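You operate a simulated robot arm through the tools that you are given. There is no shell and no other tool. Be economical: measure what you need, move in short steps, check, and stop when the job is done.

You run a simulated two-armed robot. Do the job below in one go: nothing can be reset, and whatever is moved stays where it is left.

Task
Try both plug gauges in bush H7, then put it in its tray.
Fine: red tray if the red gauge goes in, else green; hold the bush steady while you try the red one; both gauges go back in their wells; leave the other bushes.
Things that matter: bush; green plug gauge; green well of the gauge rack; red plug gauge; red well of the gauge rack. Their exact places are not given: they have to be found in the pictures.

The check looks at the end state, three seconds after you hand in, the way a careful person would. Anything else that was tipped, shoved, dropped, spilled or broken makes it a failure.

Robot
Two 7-joint arms with two-finger parallel grippers on one trunk, on a base that drives. Base frame: it is fixed to the floor where the robot stands at the start and does not move with it; the origin is under the middle of the robot, x ahead of it, y to its left, z up. Readings come in mm, degrees, newtons and seconds.
The left shoulder is at the start at [70, 163, 1170], the right one opposite. With the tool pointing down near the work surface each hand reaches from about 380 to 880 mm from the robot's upright axis, wherever it stands, measured 20 degrees to its own side. Places, roughly: green well of the gauge rack [700, -200, 800]; red well of the gauge rack [700, -300, 800]. Payload 3.43 kg a hand.
The TCP of each hand is the grasp point between the finger pads, 34 mm short of the fingertips. In the tool frame z runs along the fingers and y along their closing line. The gripper opens to 128 mm. The fingers are 24 mm wide and 12 mm thick; the gripper's body (48 by 130 mm) begins 96 mm behind the TCP.
Orientation is told as [roll, pitch, yaw] about the base's x, y, z axes, in that order, counted from this pose: with the fingers straight down and closing along the base's y, the tool's x points along the base's -x, its y along +y and its z along -z.

Tools
- The arms move only by the tool send_rows. It takes "left_moves", "right_moves" or both (then of equal length, played together; a hand with none holds still); each is text: rows parted by semicolons, each of 7 numbers parted by spaces: the shift along the tool's x, y, z in mm, then the turn, a rotation vector about the tool's x, y, z in rad, then the closure, from 0 (fully open) to 1 (shut). In form: tx ty tz rx ry rz gripper; .... A call has 1 to 8 rows; each row is the pose to reach, as a shift and turn from the pose commanded when the call began, along the tool's axes at that moment. Each row takes 0.2 s and may step no farther than 50 mm and 8.6 degrees from the row before; otherwise, or with a gripper value out of range, the whole call is refused. A pose out of reach is approached as far as the arm can. The call stops where the force on the tool passes 40 N (or 10 N more than at its start, if that is more) or the arm is blocked; 0.2 s more then pass. The fingers move at their own pace (about 153 mm/s each) and stop on an object; they squeeze with about 26 N. The grip force told is the motor's: it shows also when the fingers shut on nothing. Time passes only in rows, and 0.2 s behind the last, so rows that repeat a pose let the fingers close. It gives the time, the measured TCP pose, the force on the tool (base axes), the opening and the grip force at its end, in the units of the frame above (readings bear some noise), with the torque about the TCP (base axes, N m) and any sound that the robot's microphone picked up.
- Cameras (640 x 400 px; columns grow to the right, rows downward): "scene" is now at [122.2, -38.7, 1387]; the picture's right is [-0.46, -0.89, 0.00], its down [-0.60, 0.31, -0.74] and it looks along [0.66, -0.34, -0.67] (base axes); focal length 265 px, centre (320, 200). "left" rides on the left gripper at [76, 11, -160] in its tool frame; the picture's right is [-0.15, 0.99, 0.00], its down [-0.88, -0.13, -0.46] and it looks along [-0.45, -0.07, 0.89] (tool axes); focal length 234 px, centre (320, 200). "right" rides on the right gripper at [76, -11, -160] in its tool frame; the picture's right is [0.15, 0.99, 0.00], its down [-0.88, 0.13, -0.46] and it looks along [-0.45, 0.07, 0.89] (tool axes); focal length 234 px, centre (320, 200).
- camera(camera): a new picture of that camera. The clock stands still meanwhile.
- raise_lower(by): slides the trunk up (or, below 0, down) by that many mm; the arms and the scene camera ride with it, the base frame stays. It gives what a move gives, with no picture.
- roll_base(legs): drives the robot by 1 to 6 legs, each [ahead, left, turn to the left] in mm, mm and degrees, along the robot's own axes; the way and the turn of a leg run together, so that a leg with both is an arc; at most 1500 mm and 180 degrees a leg. The arms and the cameras ride along, it lands a little off, and it stops where it bumps. It gives what a move gives.
- turn_head(pan, tilt): turns the head with the scene camera to pan (to the left, within 86 degrees either way) and tilt (down, from -29 to 69), counted from straight ahead of the robot. It gives what a move gives.
- pixel_to_xyz(camera, pixels): for up to 12 pixels [column, row] of the newest picture of that camera ("zoom" is the newest enlarged one), the place [x, y, z] in the base frame of the surface seen there, good to about 2 mm. The clock stands still meanwhile.
- zoom(camera, box): a new picture of the part [left, top, right, bottom] of that camera's present view, enlarged. The clock stands still meanwhile.
- sign_off(): hands the job in; it is judged then, once.

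Work in short steps. Measure before you move; look again where a grasp or a placing could have gone wrong, and mend it. You have 80 turns and 78 pictures in all, those below and enlarged ones among them. Open the grippers and draw the arms clear of the work before you hand the job in, unless the task says otherwise; then end with one line.

The tools are called after "Call:" as a command line: name --argument value ..., lists and objects as JSON in quotes. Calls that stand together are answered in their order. send_rows: Moves the arms, as the interface text tells. Its arguments: {"type":"object","properties":{"left_moves":{"type":"string"},"right_moves":{"type":"string"}},"required":[]} The other tools are called the same way: raise_lower (by) slides the trunk up or down; roll_base (legs) drives the base; turn_head (pan, tilt) turns the head that bears the scene camera; camera (camera) takes a picture; pixel_to_xyz (camera, pixels) gives the place of the surface under pixels of a picture; zoom (camera, box) takes an enlarged picture of a part of a camera's view; sign_off () hands the job in.

At the start:

```text
clock: 0.0
left_tool_pos: [613.3, 14.2, 1108.0]
left_tool_rot: [0.1, 0.0, 0.0]
left_force: [-0.2, 0.0, -0.3]
left_torque: [-0.05, 0.03, 0.02]
left_opening: 128.1
left_gripper_force: 0.1
right_tool_pos: [528.1, -516.3, 1160.3]
right_tool_rot: [0.0, 0.0, 0.0]
right_force: [-1.2, 0.0, 0.3]
right_torque: [0.0, -0.02, 0.04]
right_opening: 128.0
right_gripper_force: 0.0
trunk travel left (down, up): [-650.0, 290.0]
robot x, y, heading: [1.3, -0.9, -0.1]
head pan, tilt: [-27.5, 42.3]
```

scene: 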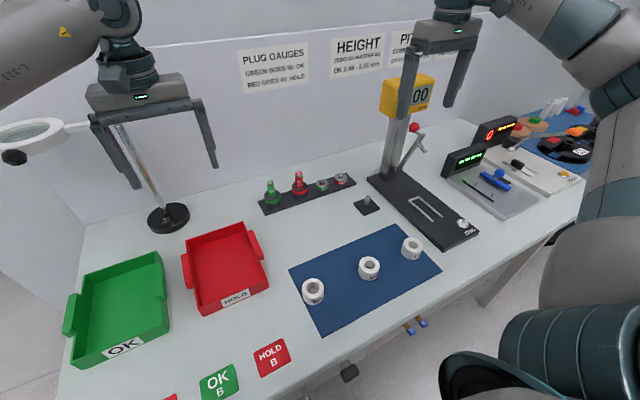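
right: 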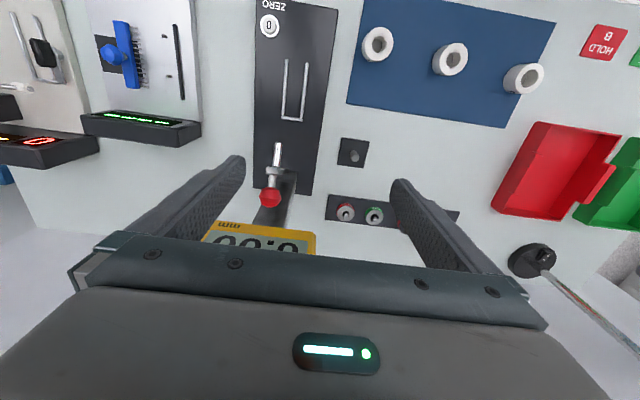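
left: 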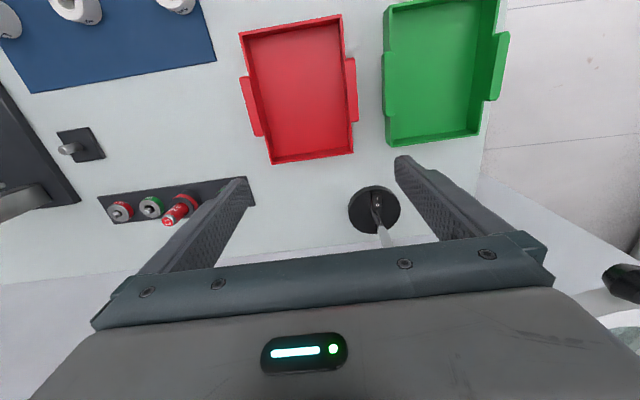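

The scene shows three bushes on the blue mat near (313,291), (369,267) and (411,248), and the gauge rack near (307,190). I zoom in on each to find H7 and see the gauges.

Call:
zoom --camera "scene" --box '[280, 220, 440, 320]'

Call:
zoom --camera "scene" --box '[245, 160, 405, 260]'

Call:
zoom --camera "scene" --box '[230, 20, 420, 110]'

```text
4.00 times, centred on (360, 270) of scene
```

zoom: 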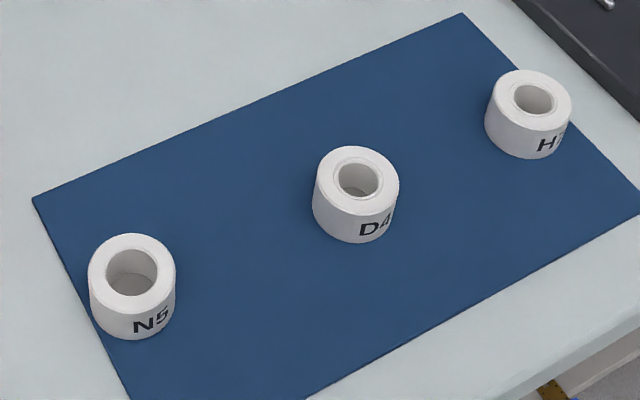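

```text
4.00 times, centred on (325, 210) of scene
```

zoom: 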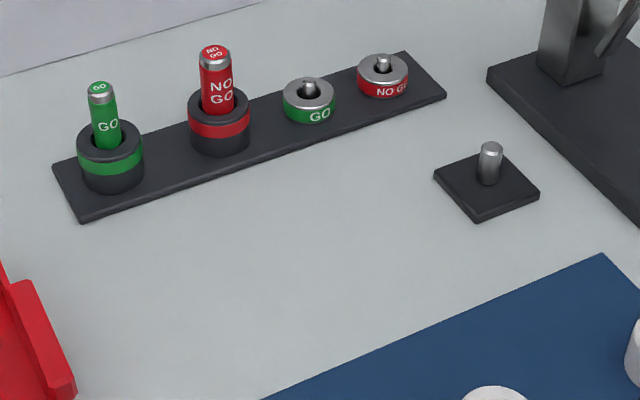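

```text
3.37 times, centred on (325, 65) of scene
```

zoom: 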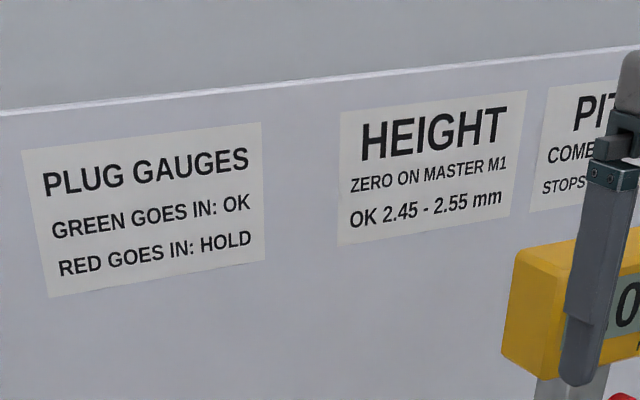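

H7 is the bush furthest right, at about scene (411,248). The plain plug gauges stand in wells at (272,190) and (300,180). Next I measure them.

Call:
pixel_to_xyz --camera "scene" --pixels '[[411, 240], [404, 243], [420, 246], [413, 257], [300, 172.5], [300, 184], [270, 182], [272, 194], [270, 207], [369, 262], [313, 285], [367, 198]]'

Call:
zoom --camera "scene" --box '[381, 225, 445, 265]'

Call:
zoom --camera "scene" --box '[254, 165, 318, 205]'

```text
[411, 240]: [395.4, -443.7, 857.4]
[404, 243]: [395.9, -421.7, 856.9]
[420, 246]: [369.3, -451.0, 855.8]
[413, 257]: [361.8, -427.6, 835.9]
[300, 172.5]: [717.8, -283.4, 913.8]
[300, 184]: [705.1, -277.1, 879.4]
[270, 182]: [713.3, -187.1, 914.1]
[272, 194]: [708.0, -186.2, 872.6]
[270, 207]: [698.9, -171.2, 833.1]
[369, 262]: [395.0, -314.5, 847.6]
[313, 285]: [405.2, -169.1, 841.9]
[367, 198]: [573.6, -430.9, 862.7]
```

```text
10.00 times, centred on (413, 245) of scene
```

zoom: 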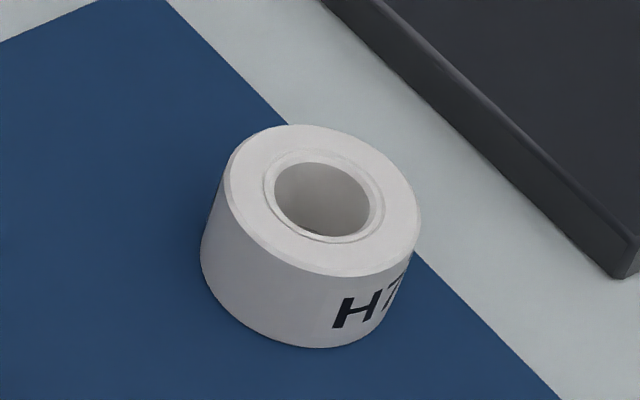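

```text
10.00 times, centred on (286, 185) of scene
```

zoom: 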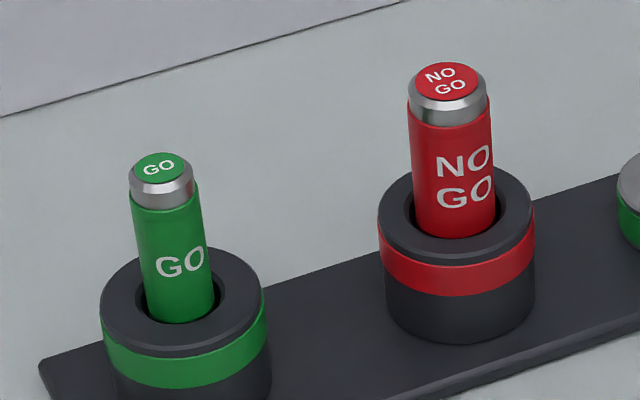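

Next I measure fine points on the gauges and the well rims in the newest zoom.

Call:
pixel_to_xyz --camera "zoom" --pixels '[[446, 80], [450, 118], [451, 220], [395, 220], [515, 200], [455, 245], [160, 167], [163, 198], [180, 305], [115, 290], [250, 280], [180, 340]]'

Call:
zoom --camera "right" --box '[320, 10, 480, 110]'

Call:
zoom --camera "left" --box '[90, 160, 250, 260]'

```text
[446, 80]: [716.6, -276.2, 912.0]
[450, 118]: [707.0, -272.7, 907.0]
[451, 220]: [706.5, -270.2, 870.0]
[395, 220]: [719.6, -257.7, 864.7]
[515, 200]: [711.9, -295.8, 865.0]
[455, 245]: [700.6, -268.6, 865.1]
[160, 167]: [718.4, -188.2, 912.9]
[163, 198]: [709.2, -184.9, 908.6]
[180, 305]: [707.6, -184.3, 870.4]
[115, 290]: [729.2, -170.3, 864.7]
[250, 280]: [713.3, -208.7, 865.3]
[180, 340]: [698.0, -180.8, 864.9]
```

```text
4.00 times, centred on (400, 60) of right
```

zoom: 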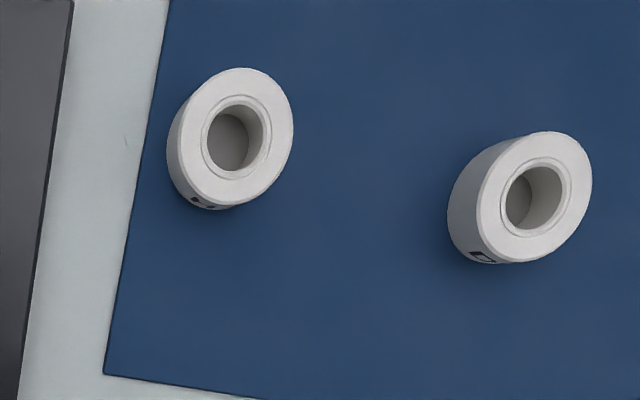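

```text
4.00 times, centred on (170, 210) of left
```

zoom: 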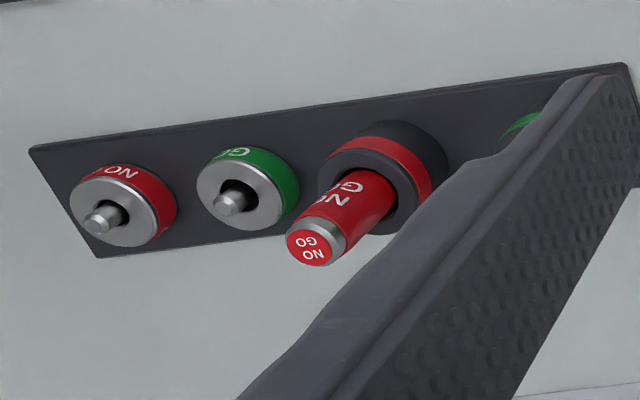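

Gauge top centres are about red (716.6,-276,912) and green (718,-188,913), with well rims at z≈865. Next I measure H7 precisely, then the trays and the free area of table where I'd do the trial.

Call:
zoom --camera "scene" --box '[381, 225, 445, 265]'

Call:
pixel_to_xyz --camera "zoom" --pixels '[[235, 190], [410, 222], [295, 132], [338, 268], [272, 195], [373, 207], [312, 162], [330, 238], [322, 215], [150, 200], [480, 90], [560, 160]]'

Call:
pixel_to_xyz --camera "scene" --pixels '[[290, 268], [391, 225], [324, 335], [268, 288], [225, 265], [187, 240], [245, 225], [120, 300], [330, 230], [300, 220], [203, 317], [255, 238]]'

```text
10.00 times, centred on (413, 245) of scene
```

zoom: 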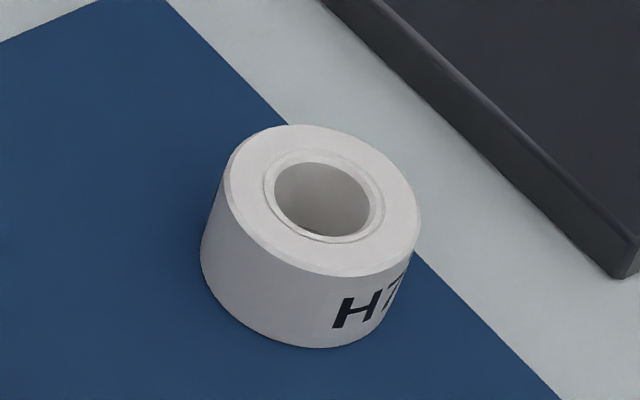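

```text
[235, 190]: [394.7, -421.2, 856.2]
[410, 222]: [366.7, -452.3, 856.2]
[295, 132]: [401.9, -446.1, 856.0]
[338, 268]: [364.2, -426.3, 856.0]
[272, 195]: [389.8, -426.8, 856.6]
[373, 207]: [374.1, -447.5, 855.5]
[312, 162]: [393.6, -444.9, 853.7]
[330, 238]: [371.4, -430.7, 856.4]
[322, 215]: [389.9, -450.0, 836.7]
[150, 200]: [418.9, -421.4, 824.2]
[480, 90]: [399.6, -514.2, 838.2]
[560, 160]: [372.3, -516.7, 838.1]
```

```text
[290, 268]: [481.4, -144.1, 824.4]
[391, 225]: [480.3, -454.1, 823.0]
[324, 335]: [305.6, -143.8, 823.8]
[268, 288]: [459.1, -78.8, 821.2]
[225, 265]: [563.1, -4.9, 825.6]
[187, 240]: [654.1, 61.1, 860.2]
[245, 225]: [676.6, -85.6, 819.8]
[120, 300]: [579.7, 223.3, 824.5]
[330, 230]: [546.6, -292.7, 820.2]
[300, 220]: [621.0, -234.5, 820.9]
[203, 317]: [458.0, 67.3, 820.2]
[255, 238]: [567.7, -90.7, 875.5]
```

H7's centre is about (382,-437), with OD ≈42, top z≈856.5 and the mat at 824. The right hand will take it with a 45° yaw, so I move above it first.

Call:
send_rows --right_moves "18 10 20 0 0 0 0.2; 36 20 40 0 0 0 0.375; 55 30 60 0 0 -0.131 0.375; 73 40 80 0 0 -0.262 0.375; 91 50 100 0 0 -0.393 0.375; 110 60 120 0 0 -0.524 0.375; 128 70 140 0 0 -0.655 0.375; 146 79.3 160 0 0 -0.785 0.375"

Call:
camera --camera "right"

```text
clock: 1.8
left_tool_pos: [614.9, 14.9, 1106.7]
left_tool_rot: [0.0, 0.1, 0.0]
left_force: [0.4, -0.2, 0.4]
left_torque: [0.02, 0.02, 0.02]
left_opening: 128.1
left_gripper_force: 0.1
right_tool_pos: [395.1, -416.6, 999.7]
right_tool_rot: [0.0, 0.1, 45.1]
right_force: [0.3, 0.0, 0.4]
right_torque: [-0.04, 0.01, -0.01]
right_opening: 79.9
right_gripper_force: 0.1
right hand out of reach, approached as far as the arm can: row 8
trunk travel left (down, up): [-650.0, 290.0]
robot x, y, heading: [-0.1, -3.4, -0.1]
head pan, tilt: [-27.5, 42.3]
```

```text
66 pictures are left
```

right: 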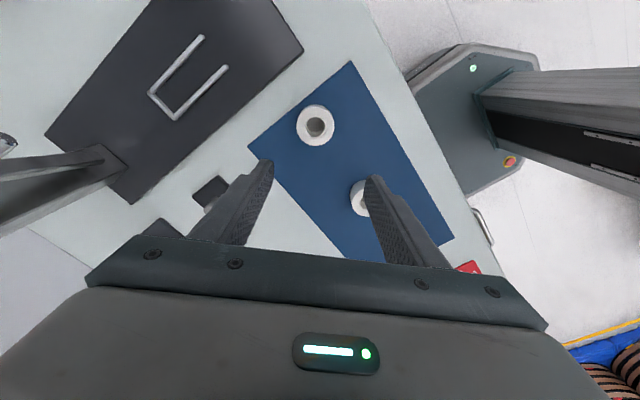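

The far-in pose with 45° yaw is out of reach: the hand stopped at (395,-417). I turn back to yaw 0 and read where it lands.

Call:
send_rows --right_moves "0 0 0 0 0 0.131 0.375; 0 0 0 0 0 0.262 0.375; 0 0 0 0 0 0.393 0.375; 0 0 0 0 0 0.524 0.375; 0 0 0 0 0 0.655 0.375; 0 0 0 0 0 0.785 0.375; 0 0 0 0 0 0.785 0.375"

```text
clock: 3.4
left_tool_pos: [613.9, 14.7, 1108.1]
left_tool_rot: [0.0, 0.0, 0.0]
left_force: [0.4, -0.6, 0.2]
left_torque: [0.0, 0.0, -0.02]
left_opening: 128.1
left_gripper_force: 0.2
right_tool_pos: [393.0, -416.7, 1000.2]
right_tool_rot: [0.0, 0.0, -0.1]
right_force: [-0.5, 0.7, 0.5]
right_torque: [0.0, 0.02, -0.03]
right_opening: 80.2
right_gripper_force: 0.1
trunk travel left (down, up): [-650.0, 290.0]
robot x, y, heading: [-2.8, 1.3, 0.1]
head pan, tilt: [-27.5, 42.3]
```

Yaw is back to 0 with the hand at (393,-417,1000). I move over the bush and go down to z=905.

Call:
send_rows --right_moves "11 -20.3 0 0 0 0 0.375; 11 -20.3 32 0 0 0 0.375; 11 -20.3 64 0 0 0 0.375; 11 -20.3 95 0 0 0 0.375; 11 -20.3 95 0 0 0 0.375"

Call:
camera --camera "right"

Call:
camera --camera "scene"

```text
clock: 4.6
left_tool_pos: [612.7, 14.5, 1107.6]
left_tool_rot: [0.0, 0.0, 0.0]
left_force: [-0.8, -0.1, -0.6]
left_torque: [-0.01, -0.01, 0.0]
left_opening: 127.9
left_gripper_force: 0.2
right_tool_pos: [381.4, -438.9, 906.8]
right_tool_rot: [0.0, 0.0, -0.1]
right_force: [-0.2, -0.7, -0.6]
right_torque: [0.01, -0.04, -0.03]
right_opening: 79.8
right_gripper_force: 0.1
trunk travel left (down, up): [-650.0, 290.0]
robot x, y, heading: [1.2, -0.0, -0.1]
head pan, tilt: [-27.5, 42.3]
```

```text
65 pictures are left
```

right: 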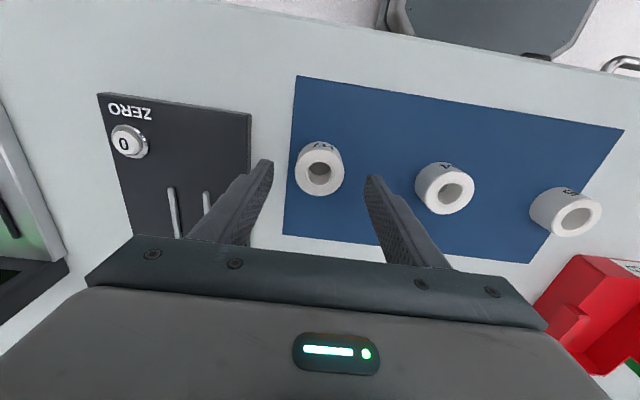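

```text
64 pictures are left
```

scene: 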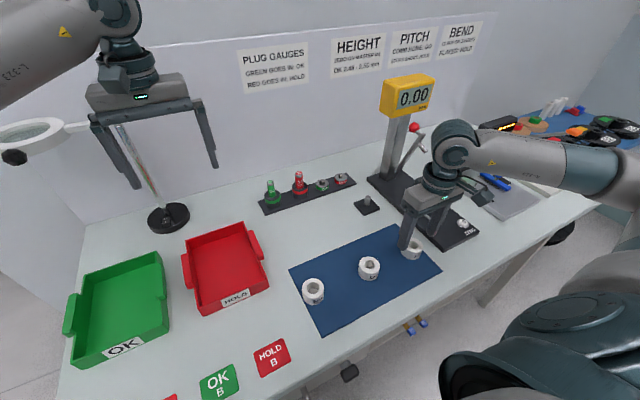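

The bush sits between the fingers, with its bore at right-picture (320,168). I check its place with this camera before going down.

Call:
zoom --camera "right" --box '[280, 130, 360, 210]'

Call:
pixel_to_xyz --camera "right" --pixels '[[299, 165], [341, 166], [320, 150], [320, 186], [309, 168], [331, 168], [320, 192], [360, 220]]'

```text
5.00 times, centred on (320, 170) of right
```

zoom: 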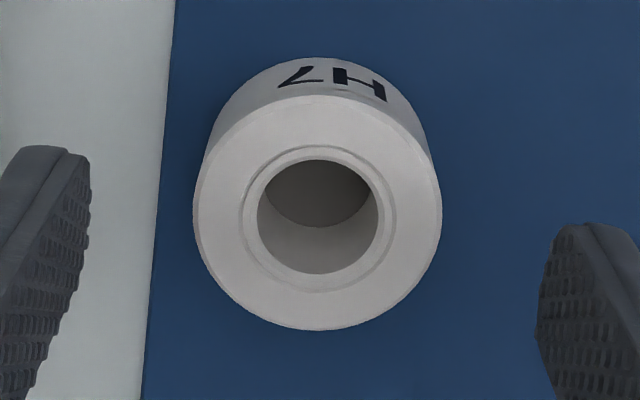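

```text
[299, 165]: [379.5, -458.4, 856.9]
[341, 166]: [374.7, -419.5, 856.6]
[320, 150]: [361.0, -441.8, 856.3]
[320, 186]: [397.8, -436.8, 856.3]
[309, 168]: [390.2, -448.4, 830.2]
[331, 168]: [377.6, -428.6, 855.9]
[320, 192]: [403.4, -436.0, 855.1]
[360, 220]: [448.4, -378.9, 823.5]
```

The bush centre is (383,-439), so it's lined up with the TCP. I go down to z≈861 and close.

Call:
send_rows --right_moves "-1.5 0 23 0 0 0 0.375; -1.5 0 45.5 0 0 0 0.375; -1.5 0 45.5 0 0 0 0.375; -1.5 0 45.5 0 0 0 0.7; -1.5 0 45.5 0 0 0 0.75; -1.5 0 45.5 0 0 0 0.75"

```text
clock: 6.0
left_tool_pos: [613.0, 13.8, 1108.2]
left_tool_rot: [0.1, -0.1, 0.0]
left_force: [-0.5, 0.3, -1.0]
left_torque: [0.0, 0.0, -0.01]
left_opening: 128.1
left_gripper_force: 0.1
right_tool_pos: [384.0, -437.3, 860.0]
right_tool_rot: [0.0, 0.0, 0.0]
right_force: [-0.4, -0.4, -0.8]
right_torque: [-0.01, 0.02, -0.01]
right_opening: 45.4
right_gripper_force: 26.3
trunk travel left (down, up): [-650.0, 290.0]
robot x, y, heading: [-2.3, -2.4, -0.0]
head pan, tilt: [-27.5, 42.3]
```

Gripped at 45.4 mm. I lift it and carry it over to the bare table near (545,-280).

Call:
send_rows --right_moves "0 0 -30 0 0 0 0.75; 0 0 -60 0 0 0 0.75; -27 26 -60 0 0 0 0.75; -54 52 -60 0 0 0 0.75; -81 78 -60 0 0 0 0.75; -108 105 -60 0 0 0 0.75; -135 131 -60 0 0 0 0.75; -161 157 -60 0 0 0 0.75"

Call:
camera --camera "scene"

```text
clock: 7.8
left_tool_pos: [613.2, 16.1, 1106.5]
left_tool_rot: [0.0, 0.0, 0.1]
left_force: [0.1, 1.3, -1.5]
left_torque: [-0.03, 0.0, 0.01]
left_opening: 128.0
left_gripper_force: 0.0
right_tool_pos: [545.6, -282.5, 920.4]
right_tool_rot: [-0.1, 0.0, 0.0]
right_force: [0.9, -0.2, -0.4]
right_torque: [0.01, 0.0, 0.01]
right_opening: 45.2
right_gripper_force: 26.2
trunk travel left (down, up): [-650.0, 290.0]
robot x, y, heading: [2.9, -2.2, 0.0]
head pan, tilt: [-27.5, 42.3]
```

```text
62 pictures are left
```

scene: 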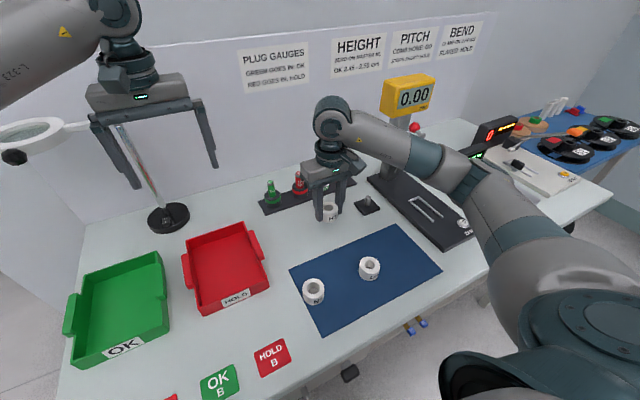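

The bush hangs at about (545,-282). I lower it 63 mm onto the table and release it gently.

Call:
send_rows --right_moves "0 0 30 0 0 0 0.75; 0 0 55 0 0 0 0.75; 0 0 63 0 0 0 0.75; 0 0 63 0 0 0 0.75; 0 0 63 0 0 0 0.55; 0 0 63 0 0 0 0.4; 0 0 63 0 0 0 0.4"

```text
clock: 9.4
left_tool_pos: [612.9, 14.3, 1108.4]
left_tool_rot: [0.0, 0.1, 0.0]
left_force: [0.1, 0.4, 1.0]
left_torque: [0.0, -0.02, 0.0]
left_opening: 128.2
left_gripper_force: 0.1
right_tool_pos: [544.1, -280.9, 857.2]
right_tool_rot: [0.0, 0.0, 0.0]
right_force: [0.5, -0.7, -0.9]
right_torque: [0.04, 0.04, 0.04]
right_opening: 76.8
right_gripper_force: 0.0
trunk travel left (down, up): [-650.0, 290.0]
robot x, y, heading: [-0.9, -0.3, 0.3]
head pan, tilt: [-27.5, 42.3]
```

Released. The right hand rises and goes above the green gauge (718,-188), turning to yaw 45° as it travels.

Call:
send_rows --right_moves "0 0 -50 0 0 0 0.4; 0 0 -100 0 0 0 0.4; -29 15.5 -110 0 0 -0.131 0.45; -58 31 -120 0 0 -0.262 0.5; -87 46.5 -130 0 0 -0.393 0.53; -116 62 -140 0 0 -0.524 0.53; -145 77.5 -143 0 0 -0.655 0.53; -174 93 -143 0 0 -0.785 0.53"

Call:
camera --camera "right"

Call:
camera --camera "scene"

```text
clock: 11.2
left_tool_pos: [612.0, 14.2, 1106.7]
left_tool_rot: [0.0, 0.1, 0.1]
left_force: [1.4, -0.1, 0.4]
left_torque: [0.01, 0.0, -0.01]
left_opening: 127.9
left_gripper_force: 0.0
right_tool_pos: [698.5, -197.7, 1001.7]
right_tool_rot: [0.1, -0.1, 40.1]
right_force: [-0.5, 0.8, 0.3]
right_torque: [0.04, -0.04, 0.0]
right_opening: 60.4
right_gripper_force: 0.1
right hand out of reach, approached as far as the arm can: row 8
trunk travel left (down, up): [-650.0, 290.0]
robot x, y, heading: [0.6, 3.2, 0.1]
head pan, tilt: [-27.5, 42.3]
```

```text
61 pictures are left
```

right: 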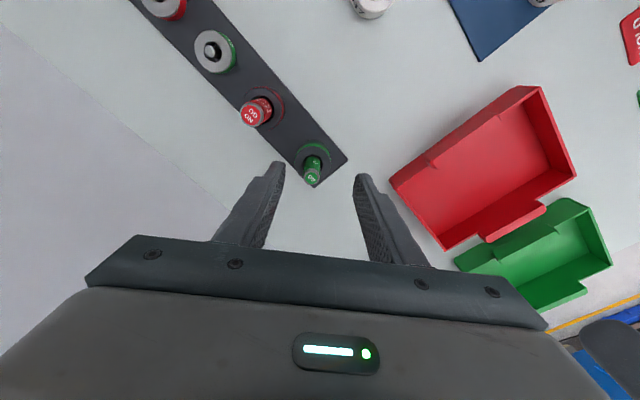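

```text
60 pictures are left
```

scene: 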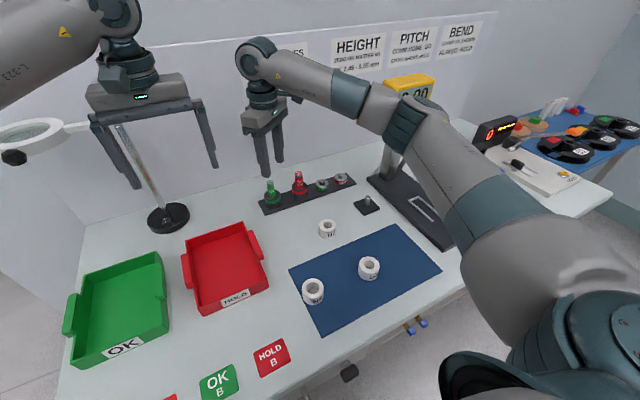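

Yaw 45° is beyond the wrist's range at the rack, so I'll use about 25° there. The left hand now comes over with yaw −60° to above the bush's side, while the right backs its yaw off.

Call:
send_rows --left_moves "13.4 -28.6 18.8 0 0 0.131 0.2; 26.8 -57.2 37.5 0 0 0.262 0.375; 40.1 -85.9 56 0 0 0.393 0.375; 53.5 -114.5 75 0 0 0.524 0.375; 66.9 -143 94 0 0 0.655 0.375; 80.3 -171.8 112 0 0 0.785 0.375; 93.6 -200 131 0 0 0.916 0.375; 107 -229 150 0 0 1.047 0.375" --right_moves "0 0 0 0 0 0.131 0.53; 0 0 0 0 0 0.262 0.53; 0 0 0 0 0 0.262 0.53; 0 0 0 0 0 0.262 0.53; 0 0 0 0 0 0.262 0.53; 0 0 0 0 0 0.262 0.53; 0 0 0 0 0 0.262 0.53; 0 0 0 0 0 0.262 0.53"

Call:
camera --camera "left"

```text
clock: 13.0
left_tool_pos: [505.0, -216.0, 956.7]
left_tool_rot: [0.0, 0.0, -60.1]
left_force: [0.5, -0.3, -0.4]
left_torque: [0.03, 0.0, -0.02]
left_opening: 80.0
left_gripper_force: 0.0
right_tool_pos: [698.2, -199.1, 1000.7]
right_tool_rot: [0.1, 0.0, 25.1]
right_force: [0.6, -0.1, -0.4]
right_torque: [0.01, 0.02, 0.01]
right_opening: 60.2
right_gripper_force: 0.0
trunk travel left (down, up): [-650.0, 290.0]
robot x, y, heading: [0.2, -1.1, 0.0]
head pan, tilt: [-27.5, 42.3]
```

```text
59 pictures are left
```

left: 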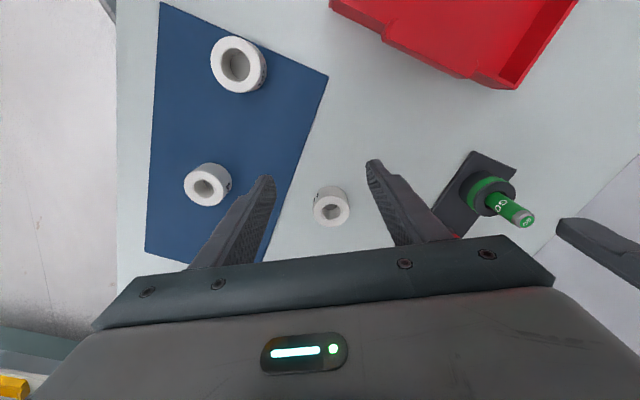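

The left arm reached yaw −60. Now I tilt it 40° so it leans back toward the left shoulder, while the right hand centres over the green gauge.

Call:
send_rows --left_moves "0 0 0 0 -0.117 0 0.375; 0 0 0 0 -0.233 0 0.375; 0 0 0 0 -0.349 0 0.375; 0 0 0 0 -0.466 0 0.375; 0 0 0 0 -0.582 0 0.375; 0 0 0 0 -0.698 0 0.375" --right_moves "-10 0.6 0 0 0 0 0.53; -22.8 1.3 0 0 0 0 0.53; -22.8 1.3 0 0 0 0 0.53; -22.8 1.3 0 0 0 0 0.53; -22.8 1.3 0 0 0 0 0.53; -22.8 1.3 0 0 0 0 0.53"

Call:
camera --camera "left"

Call:
zoom --camera "right" --box '[240, 110, 400, 210]'

Call:
camera --camera "scene"

```text
clock: 14.4
left_tool_pos: [505.6, -213.6, 956.9]
left_tool_rot: [0.1, -40.1, -60.0]
left_force: [0.9, -0.1, -0.4]
left_torque: [0.01, 0.0, -0.01]
left_opening: 80.0
left_gripper_force: 0.0
right_tool_pos: [718.8, -186.6, 1001.4]
right_tool_rot: [0.0, -0.1, 24.9]
right_force: [-0.7, 0.2, -0.1]
right_torque: [-0.01, 0.03, -0.02]
right_opening: 60.4
right_gripper_force: 0.1
trunk travel left (down, up): [-650.0, 290.0]
robot x, y, heading: [0.9, -0.3, -0.0]
head pan, tilt: [-27.5, 42.3]
```

```text
58 pictures are left
```

left: 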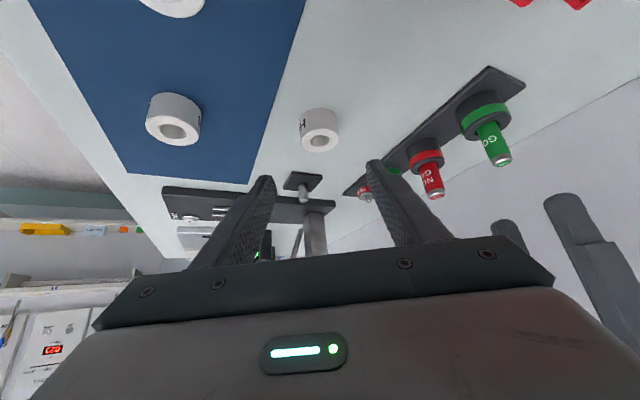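

```text
4.00 times, centred on (320, 160) of right
```

zoom: 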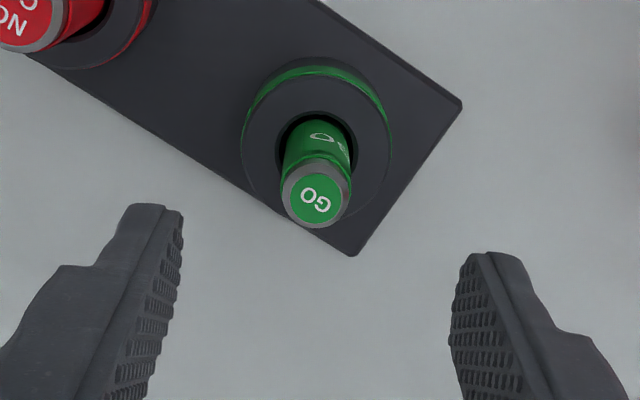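

```text
56 pictures are left
```

scene: 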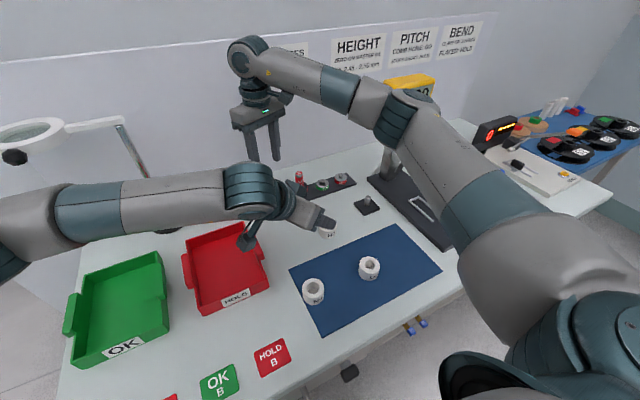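

The left camera shows the bush at (320,128), between the fingers. I measure the bush and the green gauge top.

Call:
pixel_to_xyz --camera "left" --pixels '[[303, 140], [338, 140], [320, 127], [320, 151], [320, 118], [300, 120], [338, 118]]'

Call:
pixel_to_xyz --camera "zoom" --pixels '[[315, 198], [285, 198], [348, 195], [315, 226], [318, 165], [262, 120], [375, 120], [315, 80]]'

Call:
zoom --camera "left" --box '[280, 95, 360, 165]'

```text
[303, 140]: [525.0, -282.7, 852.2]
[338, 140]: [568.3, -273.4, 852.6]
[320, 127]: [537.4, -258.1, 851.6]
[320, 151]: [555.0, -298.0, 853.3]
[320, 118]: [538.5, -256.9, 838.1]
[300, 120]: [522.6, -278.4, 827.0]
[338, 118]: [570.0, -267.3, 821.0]
```

```text
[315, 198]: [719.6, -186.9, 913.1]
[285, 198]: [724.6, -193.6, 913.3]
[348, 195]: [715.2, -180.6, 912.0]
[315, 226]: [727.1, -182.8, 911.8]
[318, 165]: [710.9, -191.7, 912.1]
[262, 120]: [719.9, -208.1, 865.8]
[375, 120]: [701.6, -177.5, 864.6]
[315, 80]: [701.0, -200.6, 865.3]
```

```text
5.71 times, centred on (320, 130) of left
```

zoom: 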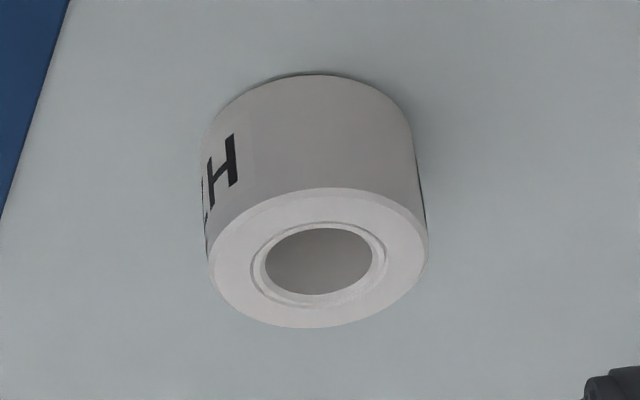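

The bush axis is about (546.5,-278) and the green top centre is (719.3,-187). The left hand goes down along its fingers around the bush, still open. The right hand goes down and closes on the green handle.

Call:
send_rows --left_moves "19 2.5 0 0 0 0 0.375; 19 2.5 30 0 0 0 0.375; 19 2.5 60 0 0 0 0.375; 19 2.5 85 0 0 0 0.375; 19 2.5 100 0 0 0 0.375; 19 2.5 111 0 0 0 0.375; 19 2.5 111 0 0 0 0.375" --right_moves "0 -0.5 30 0 0 0 0.53; 0 -0.5 60 0 0 0 0.53; 0 -0.5 85 0 0 0 0.53; 0 -0.5 97.5 0 0 0 0.53; 0 -0.5 97.5 0 0 0 0.75; 0 -0.5 97.5 0 0 0 0.95; 0 -0.5 97.5 0 0 0 0.95"

Call:
camera --camera "left"

Call:
zoom --camera "scene" --box '[220, 140, 380, 260]'

```text
clock: 16.0
left_tool_pos: [537.4, -263.6, 859.8]
left_tool_rot: [0.0, -39.9, -60.0]
left_force: [0.1, -0.1, -0.9]
left_torque: [0.01, -0.01, 0.02]
left_opening: 80.4
left_gripper_force: 0.1
right_tool_pos: [719.6, -185.8, 904.2]
right_tool_rot: [0.0, -0.1, 25.0]
right_force: [0.0, 0.2, -0.7]
right_torque: [0.0, 0.01, 0.01]
right_opening: 19.2
right_gripper_force: 26.0
trunk travel left (down, up): [-650.0, 290.0]
robot x, y, heading: [1.2, -4.8, -0.1]
head pan, tilt: [-27.5, 42.3]
```

```text
54 pictures are left
```

left: 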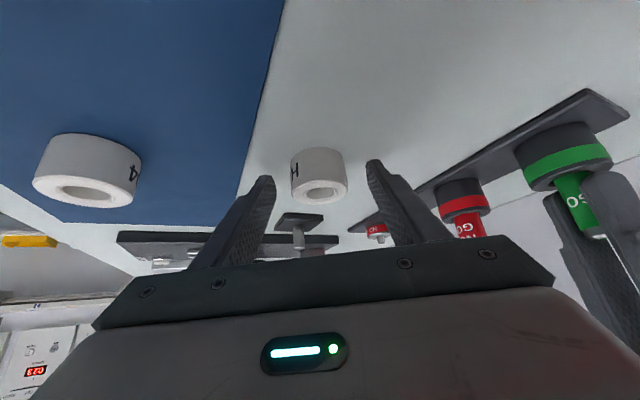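

```text
3.33 times, centred on (300, 200) of scene
```

zoom: 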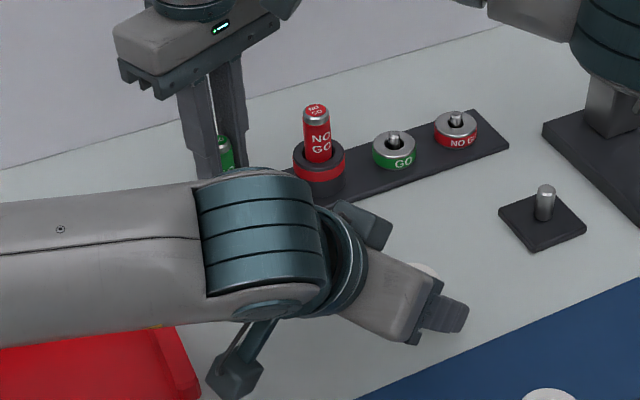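

Green is gripped at 19.2 mm, and the bush is between the left fingertips. I close the left hand on it now.

Call:
send_rows --left_moves "0 0 0 0 0 0 0.55; 0 0 0 0 0 0 0.75; 0 0 0 0 0 0 0.75"

Call:
camera --camera "left"

```text
clock: 16.8
left_tool_pos: [535.9, -263.7, 859.5]
left_tool_rot: [0.0, -40.0, -60.0]
left_force: [0.3, -0.3, 0.4]
left_torque: [-0.01, -0.05, -0.03]
left_opening: 45.4
left_gripper_force: 26.0
right_tool_pos: [718.9, -186.4, 904.2]
right_tool_rot: [0.1, 0.1, 25.1]
right_force: [-0.2, 0.5, -0.4]
right_torque: [0.03, 0.0, 0.0]
right_opening: 19.0
right_gripper_force: 26.2
trunk travel left (down, up): [-650.0, 290.0]
robot x, y, heading: [1.6, 4.9, -0.2]
head pan, tilt: [-27.5, 42.3]
```

```text
52 pictures are left
```

left: 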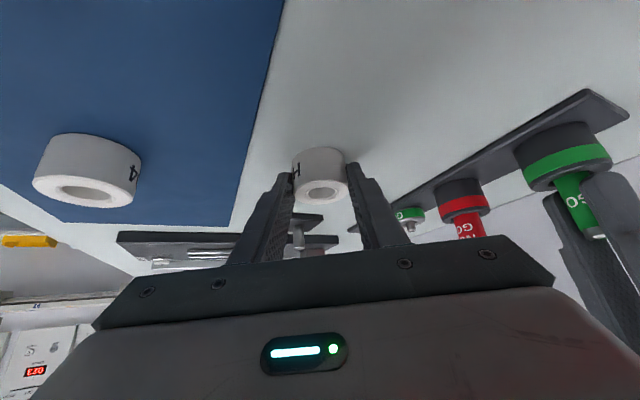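

The bush is held at 45.4 mm. I zoom on its bore for the exact axis, and lift the green gauge out 110 mm.

Call:
zoom --camera "left" --box '[280, 140, 360, 210]'

Call:
pixel_to_xyz --camera "zoom" --pixels '[[170, 290], [480, 290], [245, 290], [410, 290], [320, 250], [320, 345], [325, 375], [325, 215]]'

Call:
send_rows --right_moves "0 0 -20 0 0 0 0.95; 0 0 -50 0 0 0 0.95; 0 0 -80 0 0 0 0.95; 0 0 -105 0 0 0 0.95; 0 0 -105 0 0 0 0.95"

Call:
camera --camera "right"

Call:
camera --camera "scene"

```text
5.71 times, centred on (320, 175) of left
```

zoom: 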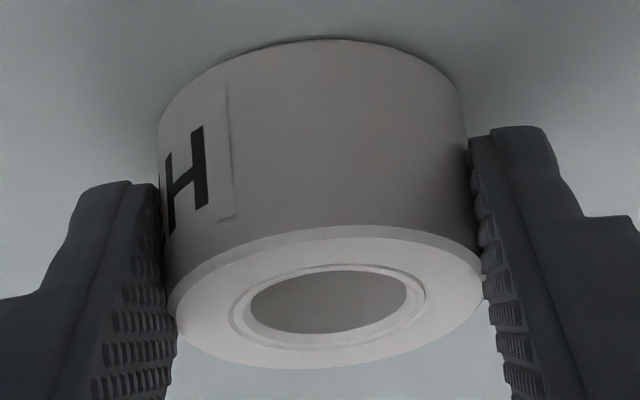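

```text
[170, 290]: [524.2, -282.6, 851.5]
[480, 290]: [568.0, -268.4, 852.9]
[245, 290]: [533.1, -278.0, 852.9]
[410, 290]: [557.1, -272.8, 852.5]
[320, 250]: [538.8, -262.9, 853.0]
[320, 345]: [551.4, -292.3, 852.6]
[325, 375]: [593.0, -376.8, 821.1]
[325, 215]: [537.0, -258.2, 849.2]
```

```text
clock: 18.0
left_tool_pos: [536.7, -264.5, 860.5]
left_tool_rot: [-0.1, -40.0, -60.0]
left_force: [-0.6, -0.1, 0.6]
left_torque: [0.03, -0.03, 0.01]
left_opening: 45.3
left_gripper_force: 26.3
right_tool_pos: [721.1, -187.1, 1008.9]
right_tool_rot: [0.0, 0.0, 25.0]
right_force: [-0.1, 0.0, -1.3]
right_torque: [-0.03, 0.01, 0.01]
right_opening: 18.9
right_gripper_force: 26.1
trunk travel left (down, up): [-650.0, 290.0]
robot x, y, heading: [-2.0, 1.8, -0.1]
head pan, tilt: [-27.5, 42.3]
```

```text
50 pictures are left
```

right: 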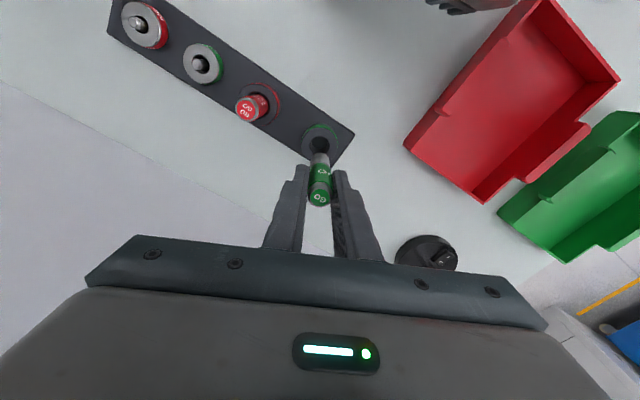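

```text
49 pictures are left
```

scene: 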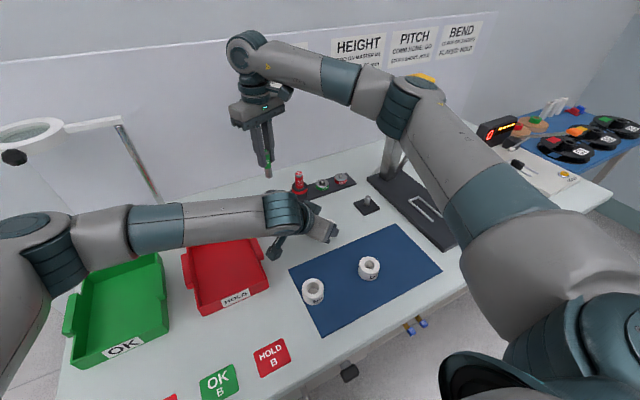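

The bush axis is about (547,-278) with its top at 852.6. I zoom on the held green gauge to see its plug length and whether it hangs straight.

Call:
zoom --camera "scene" --box '[235, 135, 299, 185]'

Call:
pixel_to_xyz --camera "zoom" --pixels '[[320, 160], [320, 210], [320, 240], [320, 270], [325, 300], [330, 320], [335, 340]]'

```text
8.00 times, centred on (267, 160) of scene
```

zoom: 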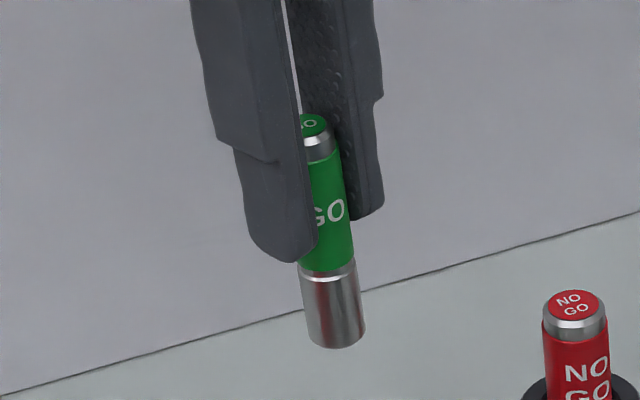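

```text
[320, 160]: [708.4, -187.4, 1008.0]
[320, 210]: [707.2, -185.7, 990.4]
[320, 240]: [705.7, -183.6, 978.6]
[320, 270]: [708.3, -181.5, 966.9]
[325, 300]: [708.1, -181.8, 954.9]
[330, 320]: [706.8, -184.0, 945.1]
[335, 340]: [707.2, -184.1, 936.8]
```

The gauge hangs straight. Its plug end is about 73 mm below the TCP and 31 mm long, so contact on the bush top should come at TCP z≈925 and full insertion at about 894. I carry it over the bush at z≈1009.

Call:
send_rows --right_moves "39 -1.9 0 0 0 0 0.95; 78 -3.7 0 0 0 0 0.95; 117 -5.6 0 0 0 0 0.95; 156 -7.4 0 0 0 0 0.95; 195.2 -9.3 0 0 0 0 0.95; 195.2 -9.3 0 0 0 0 0.95; 195.2 -9.3 0 0 0 0 0.95"

Call:
camera --camera "left"

Call:
camera --camera "right"

Call:
camera --camera "scene"

```text
clock: 19.6
left_tool_pos: [535.8, -262.5, 860.3]
left_tool_rot: [0.0, -40.0, -60.0]
left_force: [0.3, -0.5, 1.4]
left_torque: [-0.01, -0.03, -0.01]
left_opening: 45.6
left_gripper_force: 25.6
right_tool_pos: [547.2, -281.3, 1008.7]
right_tool_rot: [0.0, 0.1, 25.0]
right_force: [0.3, -0.4, -0.4]
right_torque: [0.0, 0.0, 0.01]
right_opening: 18.9
right_gripper_force: 25.9
trunk travel left (down, up): [-650.0, 290.0]
robot x, y, heading: [-2.0, -2.5, -0.0]
head pan, tilt: [-27.5, 42.3]
```

```text
47 pictures are left
```

left: 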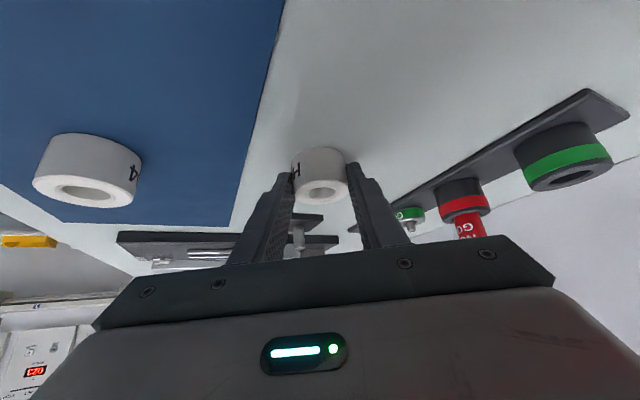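

```text
46 pictures are left
```

right: 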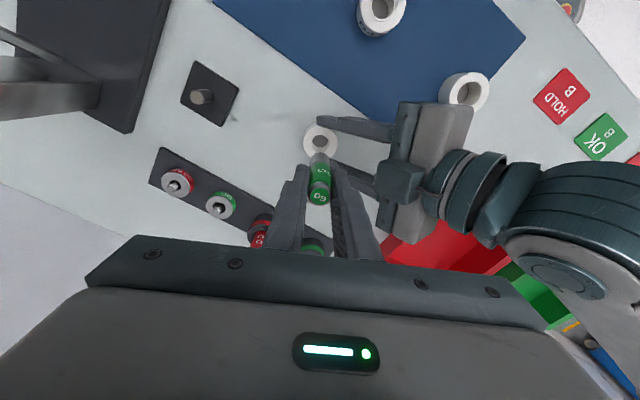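

```text
45 pictures are left
```

scene: 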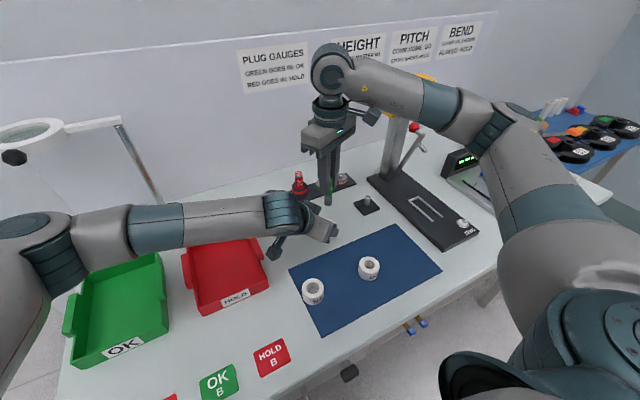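

The right camera sees the bush bore at (319,140), just ahead of the gauge. I measure the rims here to line up with this camera.

Call:
zoom --camera "right" --box '[280, 115, 360, 165]'

Call:
pixel_to_xyz --camera "zoom" --pixels '[[200, 200], [240, 200], [390, 200], [430, 200], [315, 85], [315, 130], [315, 240], [270, 240]]'

```text
8.00 times, centred on (320, 140) of right
```

zoom: 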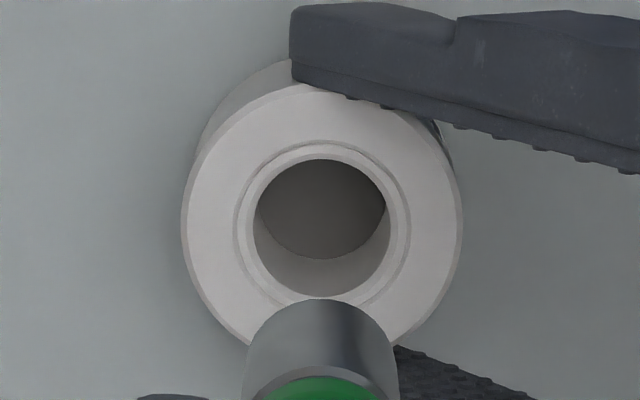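

```text
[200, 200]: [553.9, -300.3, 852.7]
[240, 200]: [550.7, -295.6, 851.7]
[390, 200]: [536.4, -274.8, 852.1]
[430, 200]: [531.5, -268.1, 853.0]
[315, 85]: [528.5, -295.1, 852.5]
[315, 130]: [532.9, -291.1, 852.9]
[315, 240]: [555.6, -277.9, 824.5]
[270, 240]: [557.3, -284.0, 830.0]
```

By the right camera's geometry the bore is aligned with the gauge axis to within about 1 mm. I go down until the plug is about 6 mm above the bush and look again.

Call:
send_rows --right_moves "0 0 30 0 0 0 0.95; 0 0 55 0 0 0 0.95; 0 0 72 0 0 0 0.95; 0 0 72 0 0 0 0.95"

Call:
zoom --camera "right" --box '[280, 115, 360, 195]'

Call:
zoom --camera "left" --box '[270, 130, 370, 230]'

```text
clock: 20.6
left_tool_pos: [537.8, -263.6, 860.0]
left_tool_rot: [0.0, -40.0, -60.0]
left_force: [1.0, -0.1, 0.1]
left_torque: [0.02, -0.04, 0.03]
left_opening: 45.8
left_gripper_force: 26.1
right_tool_pos: [547.2, -279.6, 936.3]
right_tool_rot: [-0.1, -0.1, 24.9]
right_force: [0.4, 0.1, -1.6]
right_torque: [-0.03, -0.03, 0.02]
right_opening: 19.0
right_gripper_force: 26.1
trunk travel left (down, up): [-650.0, 290.0]
robot x, y, heading: [-3.0, -0.2, -0.1]
head pan, tilt: [-27.5, 42.3]
```

```text
5.00 times, centred on (320, 155) of right
```

zoom: 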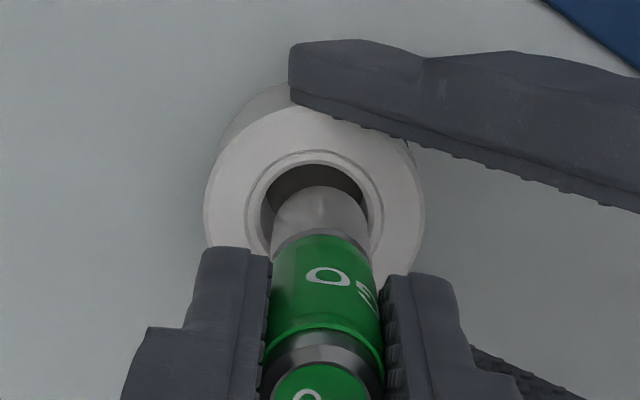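

```text
4.00 times, centred on (320, 180) of left
```

zoom: 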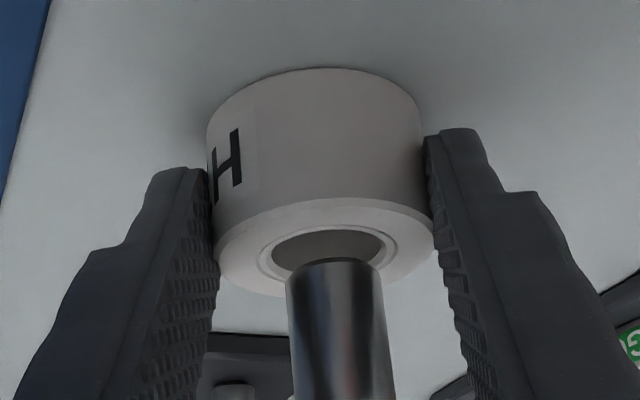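

Both views show the plug about 1.2 mm off: right zoom has it at u≈321 against the bore at 315, and left zoom at 333 against 328. I correct by about (-0.5,-1.6) mm and go down gently.

Call:
send_rows --right_moves "1.1 -1.3 0 0 0 0 0.95; 1.1 -1.3 5 0 0 0 0.95; 1.1 -1.3 9 0 0 0 0.95; 1.1 -1.3 13 0 0 0 0.95; 1.1 -1.3 17 0 0 0 0.95; 1.1 -1.3 17 0 0 0 0.95"

Call:
zoom --camera "left" --box '[270, 130, 370, 230]'

```text
clock: 22.0
left_tool_pos: [537.4, -264.7, 860.0]
left_tool_rot: [0.0, -40.1, -60.0]
left_force: [0.2, -0.1, -0.1]
left_torque: [-0.01, 0.02, -0.02]
left_opening: 45.5
left_gripper_force: 26.6
right_tool_pos: [546.5, -281.3, 920.2]
right_tool_rot: [0.0, 0.0, 25.0]
right_force: [-0.1, 0.9, -1.3]
right_torque: [0.0, 0.01, -0.01]
right_opening: 18.6
right_gripper_force: 26.8
trunk travel left (down, up): [-650.0, 290.0]
robot x, y, heading: [0.6, -4.0, 0.1]
head pan, tilt: [-27.5, 42.3]
```

```text
4.00 times, centred on (320, 180) of left
```

zoom: 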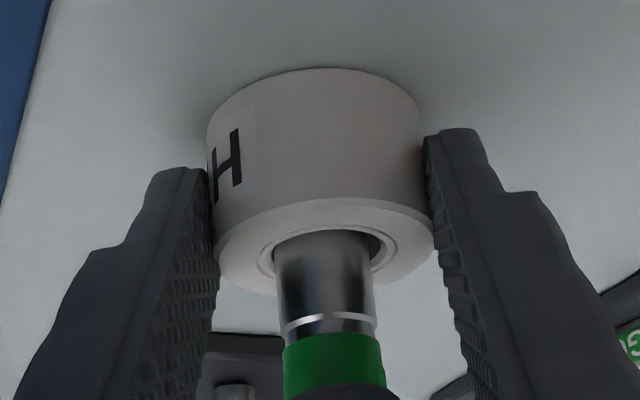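

The green plug is entering freely with no force. I shift it a hair and go down further.

Call:
send_rows --right_moves "-0.4 0 5 0 0 0 0.95; -0.4 0 10 0 0 0 0.95; -0.4 0 15 0 0 0 0.95; -0.4 0 20 0 0 0 0.95; -0.4 0 23 0 0 0 0.95; -0.4 0 23 0 0 0 0.95"

Call:
zoom --camera "left" --box '[270, 130, 370, 230]'

```text
clock: 23.2
left_tool_pos: [535.6, -262.4, 861.6]
left_tool_rot: [0.1, -39.9, -59.9]
left_force: [-1.5, 1.0, 3.6]
left_torque: [0.05, 0.06, 0.04]
left_opening: 45.6
left_gripper_force: 25.6
right_tool_pos: [546.4, -279.1, 902.9]
right_tool_rot: [0.0, -0.5, 25.1]
right_force: [-2.8, -0.2, 9.9]
right_torque: [-0.03, 0.24, -0.05]
right_opening: 18.5
right_gripper_force: 25.9
trunk travel left (down, up): [-650.0, 290.0]
robot x, y, heading: [-1.3, 4.3, -0.1]
head pan, tilt: [-27.5, 42.3]
stopped in row 5 (right hand): the force on the tool passed its limit (the readings are from after the stop); the commanded pose is now the measured one
```

```text
4.00 times, centred on (320, 180) of left
```

zoom: 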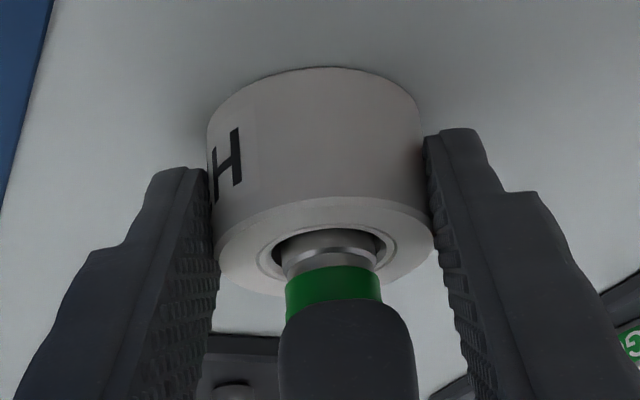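

The green gauge is in by about 24 mm, then met 40 N, either the bore's floor or wall contact. I recentre it by 0.7 mm and probe a few mm further.

Call:
send_rows --right_moves "-0.7 0 -1 0 0 0 0.95; -0.7 0 1 0 0 0 0.95; -0.7 0 3 0 0 0 0.95; -0.7 0 5 0 0 0 0.95; -0.7 0 7 0 0 0 0.95"

Call:
zoom --camera "left" --box '[270, 130, 370, 230]'

```text
clock: 24.1
left_tool_pos: [537.6, -262.1, 859.5]
left_tool_rot: [0.2, -40.0, -60.0]
left_force: [-0.9, 1.8, 5.3]
left_torque: [0.04, 0.1, -0.03]
left_opening: 45.6
left_gripper_force: 26.5
right_tool_pos: [548.3, -278.2, 905.0]
right_tool_rot: [-0.1, -0.8, 25.0]
right_force: [-4.6, -1.6, 14.5]
right_torque: [-0.16, 0.34, 0.02]
right_opening: 18.7
right_gripper_force: 26.0
trunk travel left (down, up): [-650.0, 290.0]
robot x, y, heading: [2.3, -1.5, -0.1]
head pan, tilt: [-27.5, 42.3]
stopped in row 4 (right hand): the force on the tool passed its limit (the readings are from after the stop); the commanded pose is now the measured one
```

```text
4.00 times, centred on (320, 180) of left
```

zoom: 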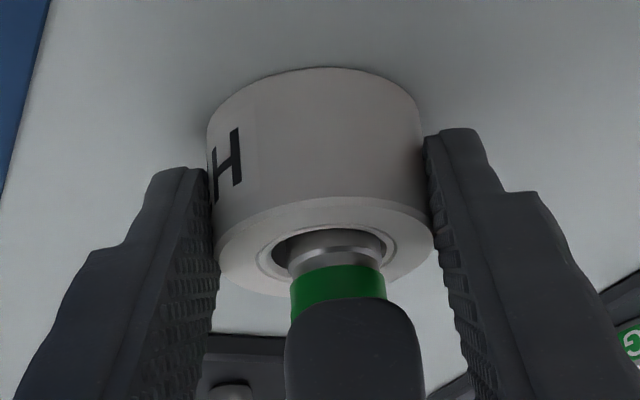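

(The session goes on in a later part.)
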